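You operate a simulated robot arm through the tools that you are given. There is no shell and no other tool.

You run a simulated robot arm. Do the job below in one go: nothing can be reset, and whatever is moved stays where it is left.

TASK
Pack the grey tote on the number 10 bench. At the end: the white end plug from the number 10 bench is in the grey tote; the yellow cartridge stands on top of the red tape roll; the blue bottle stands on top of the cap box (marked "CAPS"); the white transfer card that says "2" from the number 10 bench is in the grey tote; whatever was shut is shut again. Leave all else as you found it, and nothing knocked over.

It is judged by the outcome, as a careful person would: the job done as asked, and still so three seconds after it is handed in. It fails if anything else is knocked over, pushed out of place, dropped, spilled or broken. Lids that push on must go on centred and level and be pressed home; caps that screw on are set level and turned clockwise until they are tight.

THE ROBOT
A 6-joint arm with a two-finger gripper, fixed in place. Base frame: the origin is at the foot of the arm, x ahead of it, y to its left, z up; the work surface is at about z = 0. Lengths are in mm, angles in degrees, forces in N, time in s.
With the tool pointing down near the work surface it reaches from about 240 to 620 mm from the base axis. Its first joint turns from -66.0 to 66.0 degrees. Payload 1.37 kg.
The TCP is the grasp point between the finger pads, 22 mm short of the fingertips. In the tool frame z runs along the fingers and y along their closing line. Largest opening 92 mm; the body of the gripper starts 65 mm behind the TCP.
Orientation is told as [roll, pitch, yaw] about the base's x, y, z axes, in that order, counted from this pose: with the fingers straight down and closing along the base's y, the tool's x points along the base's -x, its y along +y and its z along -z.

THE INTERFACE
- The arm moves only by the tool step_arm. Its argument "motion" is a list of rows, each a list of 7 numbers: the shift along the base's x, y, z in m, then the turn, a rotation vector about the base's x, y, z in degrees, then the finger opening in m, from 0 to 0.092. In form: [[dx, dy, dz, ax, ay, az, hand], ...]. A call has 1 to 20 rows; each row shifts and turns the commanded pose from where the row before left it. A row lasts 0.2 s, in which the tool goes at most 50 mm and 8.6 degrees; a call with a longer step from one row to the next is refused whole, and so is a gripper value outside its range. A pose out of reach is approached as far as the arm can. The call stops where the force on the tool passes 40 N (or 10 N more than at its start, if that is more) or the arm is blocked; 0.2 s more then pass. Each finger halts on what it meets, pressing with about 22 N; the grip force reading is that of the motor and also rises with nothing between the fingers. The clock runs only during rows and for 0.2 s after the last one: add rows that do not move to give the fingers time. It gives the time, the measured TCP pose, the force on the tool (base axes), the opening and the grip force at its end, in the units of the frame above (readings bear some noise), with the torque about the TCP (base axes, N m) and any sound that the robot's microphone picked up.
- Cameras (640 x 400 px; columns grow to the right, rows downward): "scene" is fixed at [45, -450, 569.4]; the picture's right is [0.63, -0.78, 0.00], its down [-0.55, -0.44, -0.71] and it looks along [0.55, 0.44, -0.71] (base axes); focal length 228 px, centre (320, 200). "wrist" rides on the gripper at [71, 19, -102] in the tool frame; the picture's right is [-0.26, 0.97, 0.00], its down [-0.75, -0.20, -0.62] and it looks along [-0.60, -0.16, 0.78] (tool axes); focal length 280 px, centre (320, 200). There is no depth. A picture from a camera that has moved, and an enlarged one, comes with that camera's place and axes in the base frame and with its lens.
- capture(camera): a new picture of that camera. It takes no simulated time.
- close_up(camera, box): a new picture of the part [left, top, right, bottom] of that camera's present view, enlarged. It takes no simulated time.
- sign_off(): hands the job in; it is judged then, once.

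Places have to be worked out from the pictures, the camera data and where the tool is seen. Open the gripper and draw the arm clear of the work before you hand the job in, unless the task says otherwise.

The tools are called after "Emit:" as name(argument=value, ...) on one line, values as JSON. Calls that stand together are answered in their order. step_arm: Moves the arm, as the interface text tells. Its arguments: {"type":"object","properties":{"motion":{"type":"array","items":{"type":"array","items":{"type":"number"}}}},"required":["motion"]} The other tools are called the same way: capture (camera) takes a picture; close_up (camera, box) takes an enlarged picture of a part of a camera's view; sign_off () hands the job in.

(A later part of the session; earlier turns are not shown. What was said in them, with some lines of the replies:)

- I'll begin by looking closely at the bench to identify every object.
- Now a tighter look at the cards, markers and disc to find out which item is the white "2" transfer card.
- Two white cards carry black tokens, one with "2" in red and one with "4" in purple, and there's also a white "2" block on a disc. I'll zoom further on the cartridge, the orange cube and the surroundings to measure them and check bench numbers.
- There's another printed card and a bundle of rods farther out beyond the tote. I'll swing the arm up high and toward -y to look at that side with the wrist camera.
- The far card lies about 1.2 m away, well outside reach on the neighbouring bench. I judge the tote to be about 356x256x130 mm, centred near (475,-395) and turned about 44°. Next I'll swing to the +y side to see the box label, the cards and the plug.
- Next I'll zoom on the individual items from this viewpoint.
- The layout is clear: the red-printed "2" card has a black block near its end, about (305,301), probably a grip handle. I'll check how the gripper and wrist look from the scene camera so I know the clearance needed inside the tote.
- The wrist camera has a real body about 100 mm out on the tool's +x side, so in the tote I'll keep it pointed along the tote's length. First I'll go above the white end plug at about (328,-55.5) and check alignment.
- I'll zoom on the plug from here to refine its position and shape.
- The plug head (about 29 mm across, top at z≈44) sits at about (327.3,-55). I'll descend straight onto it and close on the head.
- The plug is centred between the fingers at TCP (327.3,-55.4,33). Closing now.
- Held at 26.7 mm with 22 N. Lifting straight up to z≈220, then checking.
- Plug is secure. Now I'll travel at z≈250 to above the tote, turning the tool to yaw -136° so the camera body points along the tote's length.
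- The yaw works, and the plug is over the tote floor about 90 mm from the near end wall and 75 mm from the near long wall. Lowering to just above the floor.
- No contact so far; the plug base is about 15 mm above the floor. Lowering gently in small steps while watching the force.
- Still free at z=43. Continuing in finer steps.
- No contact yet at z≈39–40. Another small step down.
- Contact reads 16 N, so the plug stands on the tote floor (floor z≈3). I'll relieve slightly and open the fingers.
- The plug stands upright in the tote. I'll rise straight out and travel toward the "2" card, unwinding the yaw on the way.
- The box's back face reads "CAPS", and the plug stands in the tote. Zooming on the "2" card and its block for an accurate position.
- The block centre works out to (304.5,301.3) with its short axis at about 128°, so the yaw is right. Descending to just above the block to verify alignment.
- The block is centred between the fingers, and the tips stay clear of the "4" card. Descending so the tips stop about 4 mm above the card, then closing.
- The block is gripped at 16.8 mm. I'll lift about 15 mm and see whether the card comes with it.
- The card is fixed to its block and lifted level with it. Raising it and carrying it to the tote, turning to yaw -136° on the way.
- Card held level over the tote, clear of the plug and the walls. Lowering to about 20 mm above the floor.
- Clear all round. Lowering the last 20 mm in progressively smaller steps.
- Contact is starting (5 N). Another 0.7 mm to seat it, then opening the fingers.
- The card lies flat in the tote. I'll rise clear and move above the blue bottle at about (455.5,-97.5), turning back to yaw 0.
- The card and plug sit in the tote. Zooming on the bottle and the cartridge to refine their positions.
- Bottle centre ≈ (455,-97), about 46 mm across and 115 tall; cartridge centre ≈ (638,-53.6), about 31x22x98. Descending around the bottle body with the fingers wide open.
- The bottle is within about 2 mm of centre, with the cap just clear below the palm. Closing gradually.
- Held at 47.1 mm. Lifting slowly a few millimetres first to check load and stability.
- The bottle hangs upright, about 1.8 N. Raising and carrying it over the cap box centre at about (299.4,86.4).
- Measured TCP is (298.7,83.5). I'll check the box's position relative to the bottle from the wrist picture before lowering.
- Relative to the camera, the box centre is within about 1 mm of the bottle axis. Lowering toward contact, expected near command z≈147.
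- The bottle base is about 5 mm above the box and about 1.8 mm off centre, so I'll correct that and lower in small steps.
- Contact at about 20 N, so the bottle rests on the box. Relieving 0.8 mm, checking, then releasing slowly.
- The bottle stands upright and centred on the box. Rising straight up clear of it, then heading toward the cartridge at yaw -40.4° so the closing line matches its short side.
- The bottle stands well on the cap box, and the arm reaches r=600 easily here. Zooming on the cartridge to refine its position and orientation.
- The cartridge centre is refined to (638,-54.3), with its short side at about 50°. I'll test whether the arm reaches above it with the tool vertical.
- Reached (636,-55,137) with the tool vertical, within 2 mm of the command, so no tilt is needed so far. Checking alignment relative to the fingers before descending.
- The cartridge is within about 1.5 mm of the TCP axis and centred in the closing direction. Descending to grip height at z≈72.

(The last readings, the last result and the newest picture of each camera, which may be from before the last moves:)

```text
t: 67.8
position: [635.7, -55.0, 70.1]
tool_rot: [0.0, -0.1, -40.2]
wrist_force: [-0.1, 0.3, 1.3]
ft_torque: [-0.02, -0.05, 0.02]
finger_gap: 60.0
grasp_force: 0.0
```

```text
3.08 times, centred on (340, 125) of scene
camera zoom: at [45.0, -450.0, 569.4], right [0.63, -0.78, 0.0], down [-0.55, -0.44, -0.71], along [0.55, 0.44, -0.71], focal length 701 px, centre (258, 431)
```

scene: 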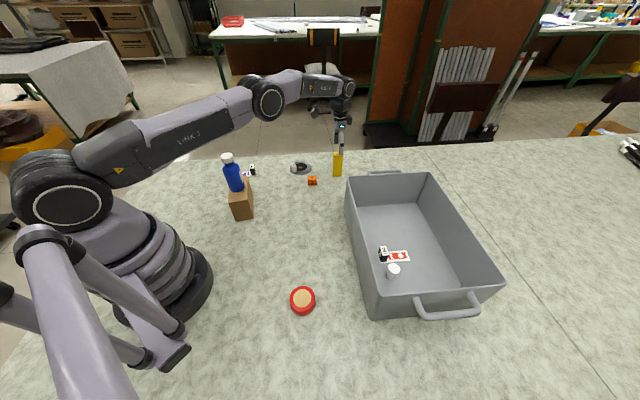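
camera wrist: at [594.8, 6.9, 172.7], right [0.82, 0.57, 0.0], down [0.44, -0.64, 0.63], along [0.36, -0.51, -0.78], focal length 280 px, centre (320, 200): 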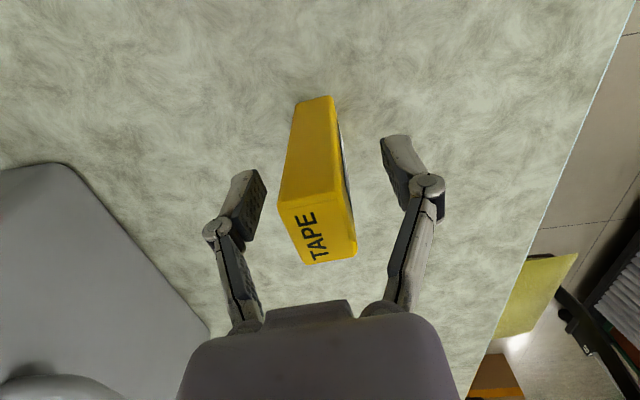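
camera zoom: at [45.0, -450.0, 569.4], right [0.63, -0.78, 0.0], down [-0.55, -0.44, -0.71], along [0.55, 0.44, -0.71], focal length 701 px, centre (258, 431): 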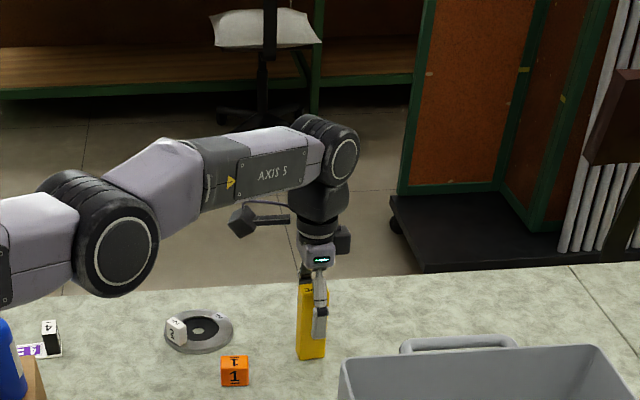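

Good position with no contact. Before closing I'll check the arm's clearance from the bottle in the full scene view.

Emit:
capture(camera="scene")

Emit:
step_arm(motion=[[0, 0, 0, 0, 0, 0, 0.05], [0, 0, 0, 0, 0, 0, 0.04], [0, 0, 0, 0, 0, 0, 0.032], [0, 0, 0, 0, 0, 0, 0.026], [0, 0, 0, 0, 0, 0, 0.022], [0, 0, 0, 0, 0, 0, 0.016], [0, 0, 0, 0, 0, 0, 0.014], [0, 0, 0, 0, 0, 0, 0.014]])

Emit:
capture(camera="wrist")

```text
taken
```

scene: 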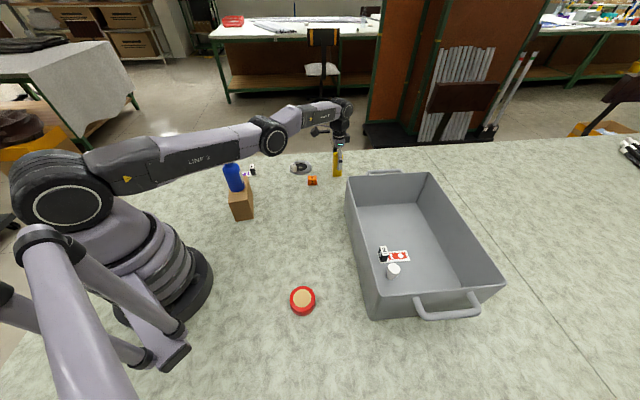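

```text
t: 69.6
position: [635.5, -55.6, 71.5]
tool_rot: [0.0, 0.0, -40.1]
wrist_force: [-0.1, -0.7, 0.3]
ft_torque: [-0.02, 0.02, -0.03]
finger_gap: 23.1
grasp_force: 22.3
```

```text
taken
camera wrist: at [594.8, 6.9, 172.8], right [0.82, 0.57, 0.0], down [0.44, -0.64, 0.63], along [0.36, -0.51, -0.78], focal length 280 px, centre (320, 200)
```

wrist: 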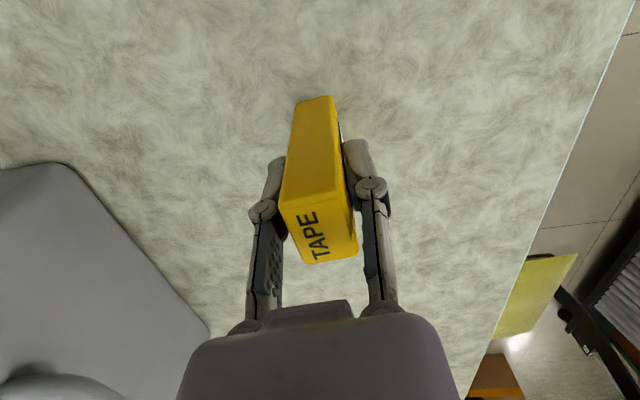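

Gripped at 23.1 mm. Lifting slowly to check it hangs straight.

Emit:
step_arm(motion=[[0, 0, 0.003, 0, 0, 0, 0.014], [0, 0, 0.006, 0, 0, 0, 0.014], [0, 0, 0.01, 0, 0, 0, 0.014], [0, 0, 0.01, 0, 0, 0, 0.014], [0, 0, 0, 0, 0, 0, 0.014]])

Emit:
close_up(camera="scene", box=[300, 110, 380, 190])

Emit:
capture(camera="wrist")

```text
t: 70.8
position: [637.6, -55.2, 99.4]
tool_rot: [0.0, -0.1, -40.1]
wrist_force: [-1.3, 0.8, -0.4]
ft_torque: [-0.01, 0.01, 0.0]
finger_gap: 23.4
grasp_force: 22.2
```

```text
5.00 times, centred on (340, 150) of scene
camera zoom: at [45.1, -450.0, 569.4], right [0.63, -0.78, 0.0], down [-0.55, -0.44, -0.71], along [0.55, 0.44, -0.71], focal length 1139 px, centre (220, 450)
```

zoom: 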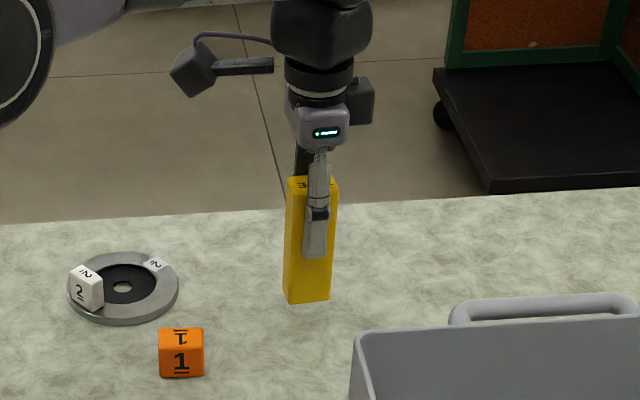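

```text
taken
camera wrist: at [596.6, 7.5, 201.4], right [0.82, 0.57, 0.0], down [0.44, -0.64, 0.63], along [0.36, -0.51, -0.78], focal length 280 px, centre (320, 200)
```

wrist: 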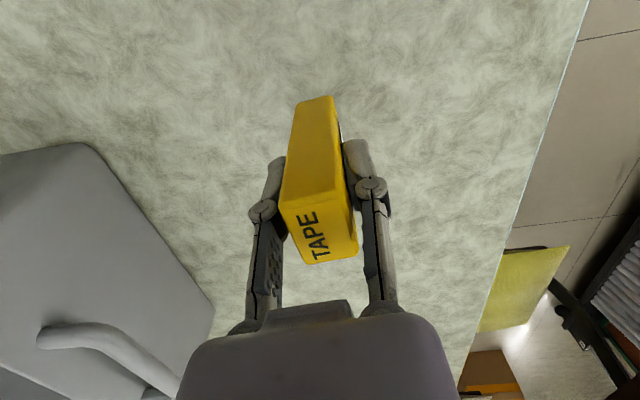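

Hanging straight. Raising to z≈250 and carrying inward along a line outside the tote toward the red roll.

Emit:
step_arm(motion=[[0, 0, 0.03, 0, 0, 0, 0.014], [0, 0, 0.03, 0, 0, 0, 0.014], [-0.0236, -0.0119, 0.0112, 0, 0, 0, 0.014], [-0.0236, -0.0119, 0.0112, 0, 0, 0, 0.014], [-0.0236, -0.0119, 0.0112, 0, 0, 0, 0.014], [-0.0236, -0.0119, 0.0112, 0, 0, 0, 0.014], [-0.0236, -0.0119, 0.0112, 0, 0, 0, 0.014], [-0.0236, -0.0119, 0.0112, 0, 0, 0, 0.014], [-0.0236, -0.0119, 0.0112, 0, 0, 0, 0.014], [-0.0236, -0.0119, 0.0112, 0, 0, 0, 0.014], [-0.0296, -0.0148, 0, 0, 0, 0, 0.014], [-0.0296, -0.0148, 0, 0, 0, 0, 0.014], [-0.0296, -0.0148, 0, 0, 0, 0, 0.014], [-0.0296, -0.0148, 0, 0, 0, 0, 0.014], [-0.0296, -0.0148, 0, 0, 0, 0, 0.014], [-0.0296, -0.0148, 0, 0, 0, 0, 0.014], [-0.0296, -0.0148, 0, 0, 0, 0, 0.014], [-0.0296, -0.0148, 0, 0, 0, 0, 0.014], [-0.0284, -0.0148, 0, 0, 0, 0, 0.014], [0, 0, 0, 0, 0, 0, 0.014]])

Emit:
capture(camera="wrist")

Emit:
capture(camera="scene")

```text
t: 75.0
position: [185.1, -285.7, 249.2]
tool_rot: [0.0, -0.1, -40.2]
wrist_force: [1.1, -0.5, -0.4]
ft_torque: [0.02, -0.01, -0.02]
finger_gap: 23.3
grasp_force: 22.4
```

```text
taken
camera wrist: at [144.0, -223.3, 350.9], right [0.82, 0.57, 0.0], down [0.44, -0.64, 0.63], along [0.36, -0.51, -0.78], focal length 280 px, centre (320, 200)
```

wrist: 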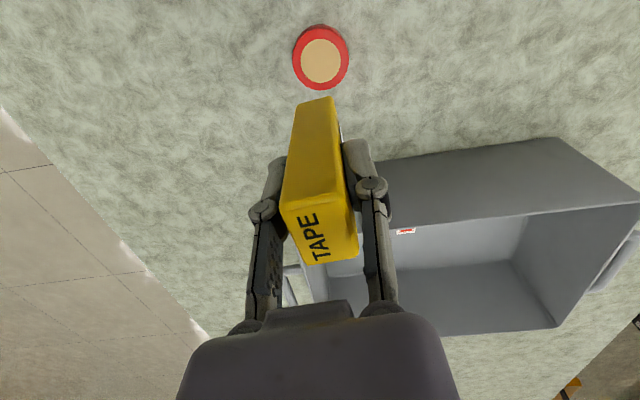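

```text
taken
```

scene: 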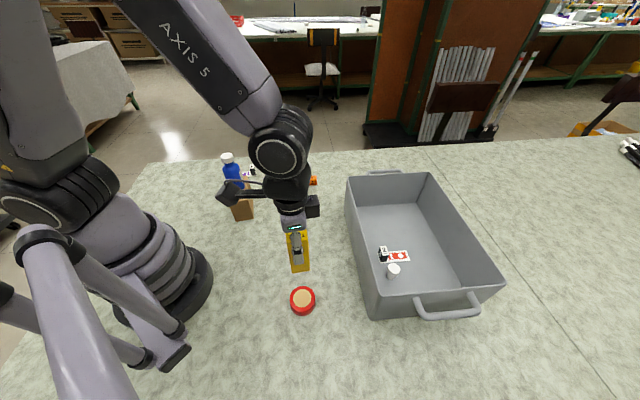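

The roll is visible just below and in front of the held cartridge. Zooming to fix its exact position and look at its top surface.

Emit:
close_up(camera="wrist", box=[280, 10, 360, 110])

Emit:
close_up(camera="scene", box=[265, 205, 345, 325])

```text
4.00 times, centred on (320, 60) of wrist
camera zoom: at [144.0, -223.3, 350.9], right [0.82, 0.57, 0.0], down [0.44, -0.64, 0.63], along [0.36, -0.51, -0.78], focal length 1122 px, centre (320, 760)
```

zoom: 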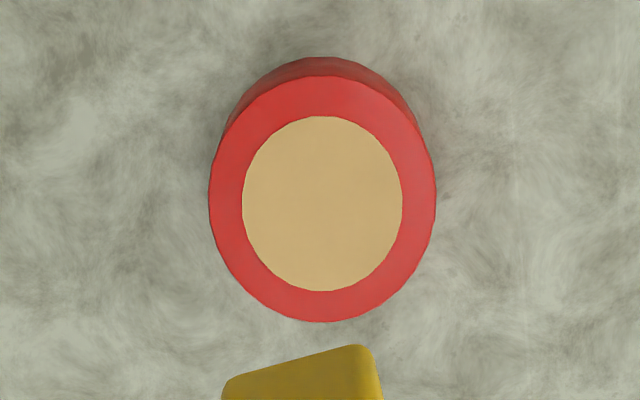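

```text
3.33 times, centred on (305, 265) of scene
camera zoom: at [45.0, -450.0, 569.4], right [0.63, -0.78, 0.0], down [-0.55, -0.44, -0.71], along [0.55, 0.44, -0.71], focal length 760 px, centre (370, -17)
```

zoom: 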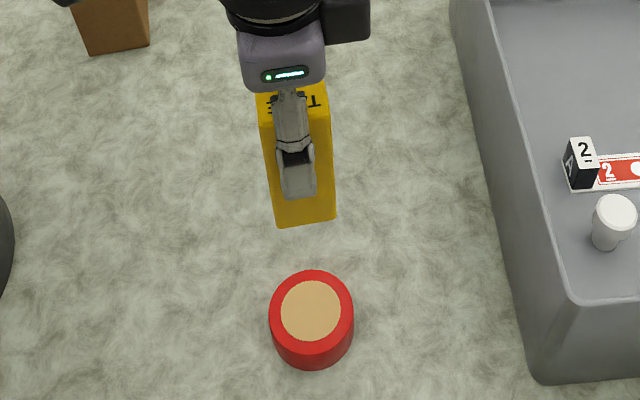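

The roll is about 58.5 mm across with its top at z≈34 and a flush, flat core. It sits about (-2.8,+4.5) mm from the cartridge axis, so I'll shift and lower to about 15 mm above the roll, then re-check.

Emit:
step_arm(motion=[[-0.0028, 0.0045, -0.025, 0, 0, 0, 0.014], [0, 0, -0.03, 0, 0, 0, 0.014], [0, 0, -0.03, 0, 0, 0, 0.014], [0, 0, -0.025, 0, 0, 0, 0.014], [0, 0, -0.015, 0, 0, 0, 0.014], [0, 0, 0, 0, 0, 0, 0.014], [0, 0, 0, 0, 0, 0, 0.014]])

Emit:
close_up(camera="wrist", box=[250, 20, 390, 150])

Emit:
close_up(camera="scene", box=[265, 205, 345, 325])

```text
t: 76.6
position: [181.5, -280.4, 123.4]
tool_rot: [0.0, -0.2, -40.2]
wrist_force: [-0.2, -0.3, -0.7]
ft_torque: [0.02, -0.01, -0.04]
finger_gap: 23.1
grasp_force: 21.9
```

```text
3.08 times, centred on (320, 85) of wrist
camera zoom: at [139.9, -217.9, 226.0], right [0.82, 0.57, 0.0], down [0.44, -0.64, 0.63], along [0.36, -0.51, -0.78], focal length 863 px, centre (320, 554)
```

zoom: 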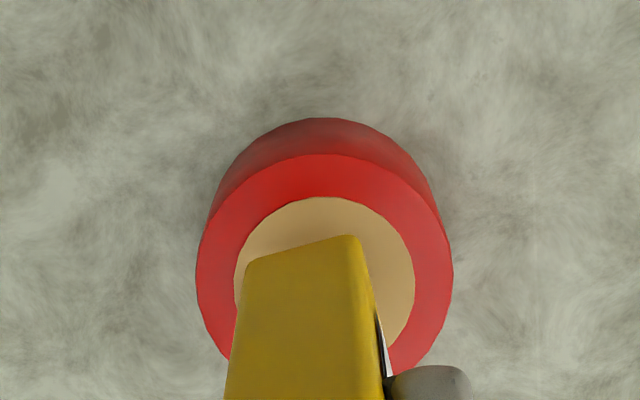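

```text
3.33 times, centred on (305, 265) of scene
camera zoom: at [45.1, -450.0, 569.4], right [0.63, -0.78, 0.0], down [-0.55, -0.44, -0.71], along [0.55, 0.44, -0.71], focal length 760 px, centre (370, -17)
```

zoom: 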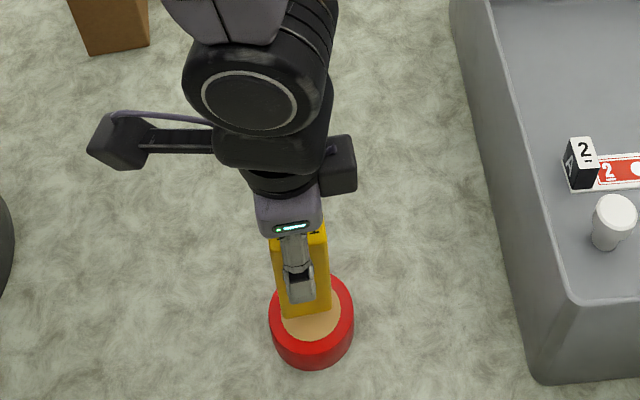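

Cartridge and roll axes agree to about 1 mm. Applying a tiny correction and lowering to just above contact.

Emit:
step_arm(motion=[[0.0008, -0.0006, -0.008, 0, 0, 0, 0.014], [0, 0, -0.005, 0, 0, 0, 0.014], [0, 0, -0.002, 0, 0, 0, 0.014], [0, 0, 0, 0, 0, 0, 0.014]])

Emit:
step_arm(motion=[[0, 0, -0.001, 0, 0, 0, 0.014], [0, 0, -0.001, 0, 0, 0, 0.014], [0, 0, 0, 0, 0, 0, 0.014]])

Emit:
close_up(camera="scene", box=[265, 235, 345, 325])

```text
t: 77.6
position: [182.0, -280.4, 110.3]
tool_rot: [0.0, -0.2, -40.1]
wrist_force: [0.0, 0.9, -0.7]
ft_torque: [-0.02, 0.02, -0.04]
finger_gap: 23.1
grasp_force: 22.0
```

```text
t: 78.4
position: [183.1, -280.0, 106.4]
tool_rot: [-0.1, -0.1, -40.2]
wrist_force: [-0.4, -0.6, -0.2]
ft_torque: [0.0, 0.01, -0.01]
finger_gap: 23.2
grasp_force: 21.7
```

```text
4.44 times, centred on (305, 280) of scene
camera zoom: at [45.0, -450.0, 569.4], right [0.63, -0.78, 0.0], down [-0.55, -0.44, -0.71], along [0.55, 0.44, -0.71], focal length 1013 px, centre (387, -156)
```

zoom: 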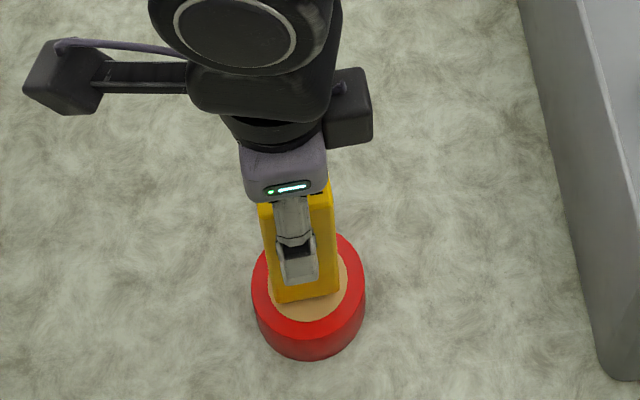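

No contact yet at command z≈108.8. Continuing in 1 mm steps.

Emit:
step_arm(motion=[[0, 0, -0.001, 0, 0, 0, 0.014], [0, 0, -0.0005, 0, 0, 0, 0.014], [0, 0, 0, 0, 0, 0, 0.014]])

Emit:
step_arm(motion=[[0, 0, -0.001, 0, 0, 0, 0.014], [0, 0, 0, 0, 0, 0, 0.014]])

```text
t: 79.2
position: [180.2, -280.3, 105.5]
tool_rot: [0.0, -0.1, -40.1]
wrist_force: [-0.5, -0.6, -0.5]
ft_torque: [0.0, -0.02, 0.0]
finger_gap: 23.3
grasp_force: 21.4
```

```text
t: 79.8
position: [181.9, -279.9, 105.2]
tool_rot: [0.0, -0.1, -40.1]
wrist_force: [-0.6, 0.0, -0.7]
ft_torque: [-0.01, 0.03, -0.03]
finger_gap: 23.0
grasp_force: 21.9
```

Emit:
step_arm(motion=[[0, 0, -0.001, 0, 0, 0, 0.014], [0, 0, 0, 0, 0, 0, 0.014]])

Emit:
close_up(camera="wrist", box=[250, 40, 390, 170])

```text
t: 80.4
position: [181.5, -280.1, 103.6]
tool_rot: [0.0, -0.1, -40.1]
wrist_force: [0.2, 0.2, -0.3]
ft_torque: [0.0, -0.02, 0.04]
finger_gap: 23.1
grasp_force: 22.0
```

```text
3.08 times, centred on (320, 105) of wrist
camera zoom: at [141.0, -217.9, 205.5], right [0.82, 0.57, 0.0], down [0.44, -0.64, 0.63], along [0.36, -0.51, -0.78], focal length 863 px, centre (320, 492)
```

zoom: 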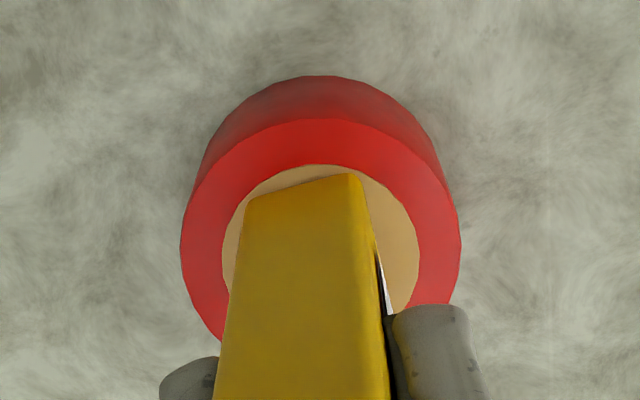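

Alignment is still good, offset about 1 mm. Continuing down in 0.8 mm steps to find contact.

Emit:
step_arm(motion=[[0, 0, -0.0008, 0, 0, 0, 0.014], [0, 0, 0, 0, 0, 0, 0.014]])

Emit:
step_arm(motion=[[0, 0, -0.0008, 0, 0, 0, 0.014], [0, 0, 0, 0, 0, 0, 0.014]])

```text
t: 81.0
position: [182.2, -280.9, 103.5]
tool_rot: [0.1, -0.1, -40.1]
wrist_force: [0.0, -0.5, 2.7]
ft_torque: [0.04, 0.04, 0.02]
finger_gap: 23.2
grasp_force: 22.5
```

```text
t: 81.6
position: [183.0, -280.4, 103.4]
tool_rot: [0.0, -0.2, -40.1]
wrist_force: [-1.2, 1.3, 20.7]
ft_torque: [0.09, 0.14, 0.03]
finger_gap: 23.2
grasp_force: 21.6
```

Firm contact on the roll at 20 N. Relieving 0.7 mm and opening slowly.

Emit:
step_arm(motion=[[0, 0, 0.0007, 0, 0, 0, 0.014], [0, 0, 0, 0, 0, 0, 0.014]])

Emit:
step_arm(motion=[[0, 0, 0, 0, 0, 0, 0.022], [0, 0, 0, 0, 0, 0, 0.026], [0, 0, 0, 0, 0, 0, 0.032], [0, 0, 0, 0, 0, 0, 0.042], [0, 0, 0, 0, 0, 0, 0.055], [0, 0, 0, 0, 0, 0, 0.06], [0, 0, 0, 0, 0, 0, 0.06]])

Emit:
capture(camera="wrist")

Emit:
close_up(camera="scene", box=[265, 205, 345, 325])

```text
t: 82.2
position: [181.8, -280.1, 102.6]
tool_rot: [0.0, -0.1, -40.1]
wrist_force: [-0.3, -0.6, 6.7]
ft_torque: [-0.13, -0.03, 0.0]
finger_gap: 23.3
grasp_force: 21.9
```

```text
t: 83.8
position: [182.5, -280.1, 102.5]
tool_rot: [0.0, -0.1, -40.2]
wrist_force: [-0.1, 0.1, -0.6]
ft_torque: [0.0, 0.02, 0.01]
finger_gap: 60.1
grasp_force: 0.0
```

```text
taken
camera wrist: at [141.3, -218.2, 205.2], right [0.82, 0.57, 0.0], down [0.44, -0.64, 0.63], along [0.36, -0.51, -0.78], focal length 280 px, centre (320, 200)
```

wrist: 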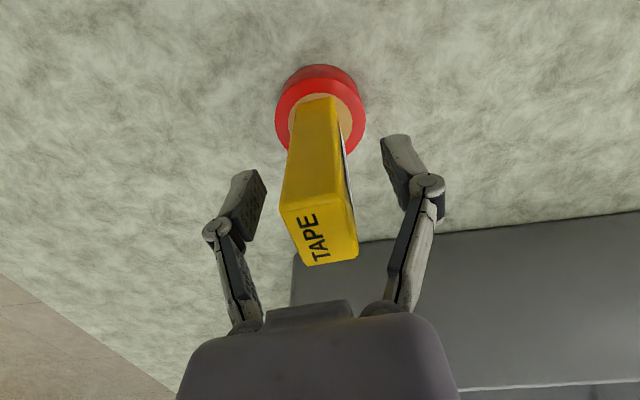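

```text
3.33 times, centred on (305, 265) of scene
camera zoom: at [45.0, -450.0, 569.4], right [0.63, -0.78, 0.0], down [-0.55, -0.44, -0.71], along [0.55, 0.44, -0.71], focal length 760 px, centre (370, -17)
```

zoom: 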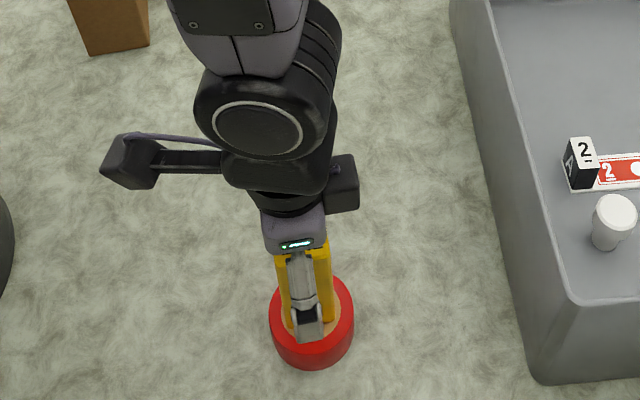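

The cartridge stands free on the roll. Rising straight up clear of it, then returning to a neutral high pose.

Emit:
step_arm(motion=[[0, 0, 0.01, 0, 0, 0, 0.06], [0, 0, 0.02, 0, 0, 0, 0.06], [0, 0, 0.03, 0, 0, 0, 0.06], [0, 0, 0.04, 0, 0, 0, 0.06], [0, 0, 0.045, 0, 0, 0, 0.06], [0, 0, 0.045, 0, 0, 0, 0.06], [0, 0, 0.03, 0, 0, 0, 0.06], [0.025, 0.026, 0.005, 0, 0, 5, 0.06], [0.025, 0.026, 0.005, 0, 0, 5, 0.07], [0.025, 0.026, 0.005, 0, 0, 5, 0.08], [0.025, 0.026, 0.005, 0, 0, 5, 0.09], [0.025, 0.026, 0.005, 0, 0, 5, 0.092], [0.025, 0.026, 0.005, 0, 0, 5, 0.092], [0.025, 0.026, 0.005, 0, 0, 5, 0.092], [0.025, 0.026, 0.005, 0, 0, 5, 0.092], [0, 0, 0, 0, 0, 0, 0.092], [0, 0, 0, 0, 0, 0, 0.092]])

Emit:
capture(camera="scene")

Emit:
capture(camera="wrist")

```text
t: 87.4
position: [382.5, -74.0, 363.1]
tool_rot: [0.1, -0.1, -0.1]
wrist_force: [-0.9, 0.1, 0.0]
ft_torque: [0.0, -0.01, 0.04]
finger_gap: 92.2
grasp_force: 0.0
```

```text
taken
```

scene: 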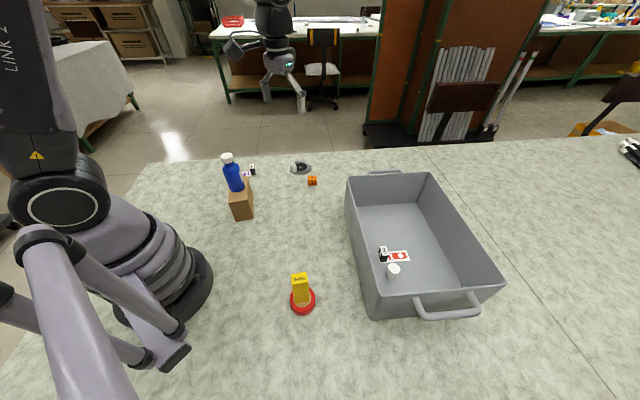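

```text
taken
camera wrist: at [312.6, -52.4, 464.8], right [0.26, 0.96, 0.0], down [0.75, -0.21, 0.63], along [0.6, -0.16, -0.78], focal length 280 px, centre (320, 200)
```

wrist: 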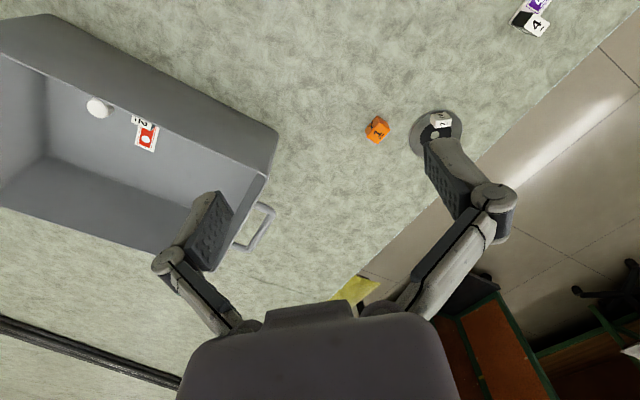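

The arm is clear and open. One last close look at each result before handing in.

Emit:
close_up(camera="scene", box=[270, 255, 335, 325])

Emit:
close_up(camera="scene", box=[205, 140, 285, 230])

Emit:
close_up(camera="scene", box=[360, 230, 430, 290])

Emit:
close_up(camera="scene", box=[280, 150, 350, 195])

```text
5.71 times, centred on (302, 290) of scene
camera zoom: at [45.1, -450.0, 569.4], right [0.63, -0.78, 0.0], down [-0.55, -0.44, -0.71], along [0.55, 0.44, -0.71], focal length 1302 px, centre (420, -314)
```

zoom: 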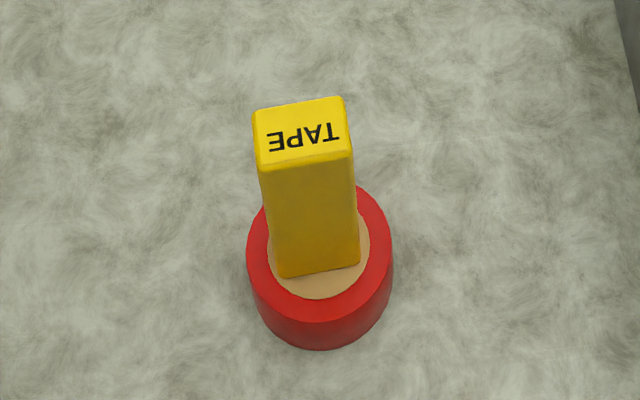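

```text
4.44 times, centred on (245, 185) of scene
camera zoom: at [45.1, -450.0, 569.4], right [0.63, -0.78, 0.0], down [-0.55, -0.44, -0.71], along [0.55, 0.44, -0.71], focal length 1013 px, centre (653, 267)
```

zoom: 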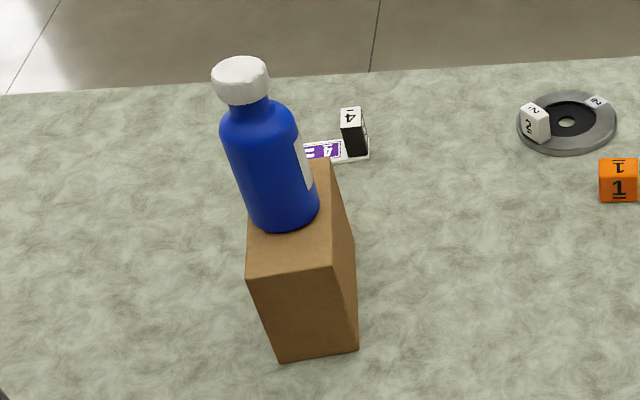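

```text
6.67 times, centred on (395, 260) of scene
camera zoom: at [45.1, -450.0, 569.4], right [0.63, -0.78, 0.0], down [-0.55, -0.44, -0.71], along [0.55, 0.44, -0.71], focal length 1519 px, centre (-180, -200)
```

zoom: 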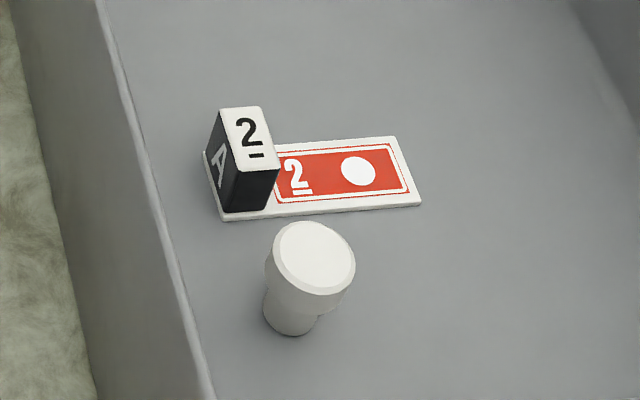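

```text
8.89 times, centred on (315, 172) of scene
camera zoom: at [45.1, -450.0, 569.4], right [0.63, -0.78, 0.0], down [-0.55, -0.44, -0.71], along [0.55, 0.44, -0.71], focal length 2026 px, centre (364, 444)
```

zoom: 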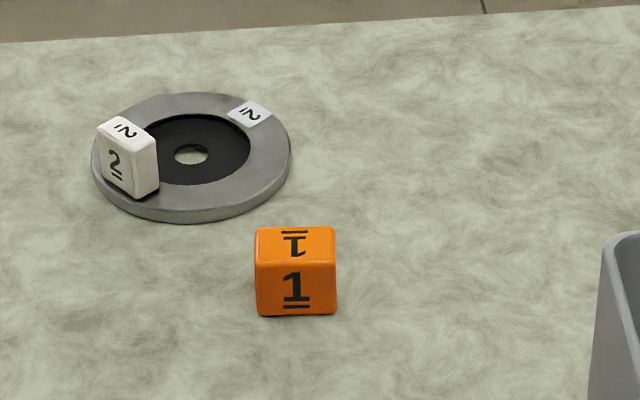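

Everything asked for is in place. The plug stands and the "2" card lies flat in the grey tote, the cartridge stands on the red roll, and the bottle stands on the CAPS box. Nothing else has moved, nothing was opened, and the arm is clear with the gripper open, so I'm handing in.

Emit:
sign_off()

```text
The job is handed in.
```

The job is handed in, and all four placements looked right in the last pictures I took before that:

- **End plug:** the white end plug from the number 10 bench is standing upright in the grey tote.
- **Transfer card:** the white card that says "2" lies flat in the tote. Its black block is fixed to it, so I lifted and placed the two together.
- **Cartridge:** the yellow cartridge stands on top of the red tape roll, centred to within a millimetre or two.
- **Bottle:** the blue bottle stands on top of the box marked "CAPS", close to the centre.

I opened nothing, so there was nothing to shut again. The "4" card, the orange "1" cube and the disc with the white "2" block are where they were, and nothing was knocked over. The gripper is open and the arm is clear of the work.
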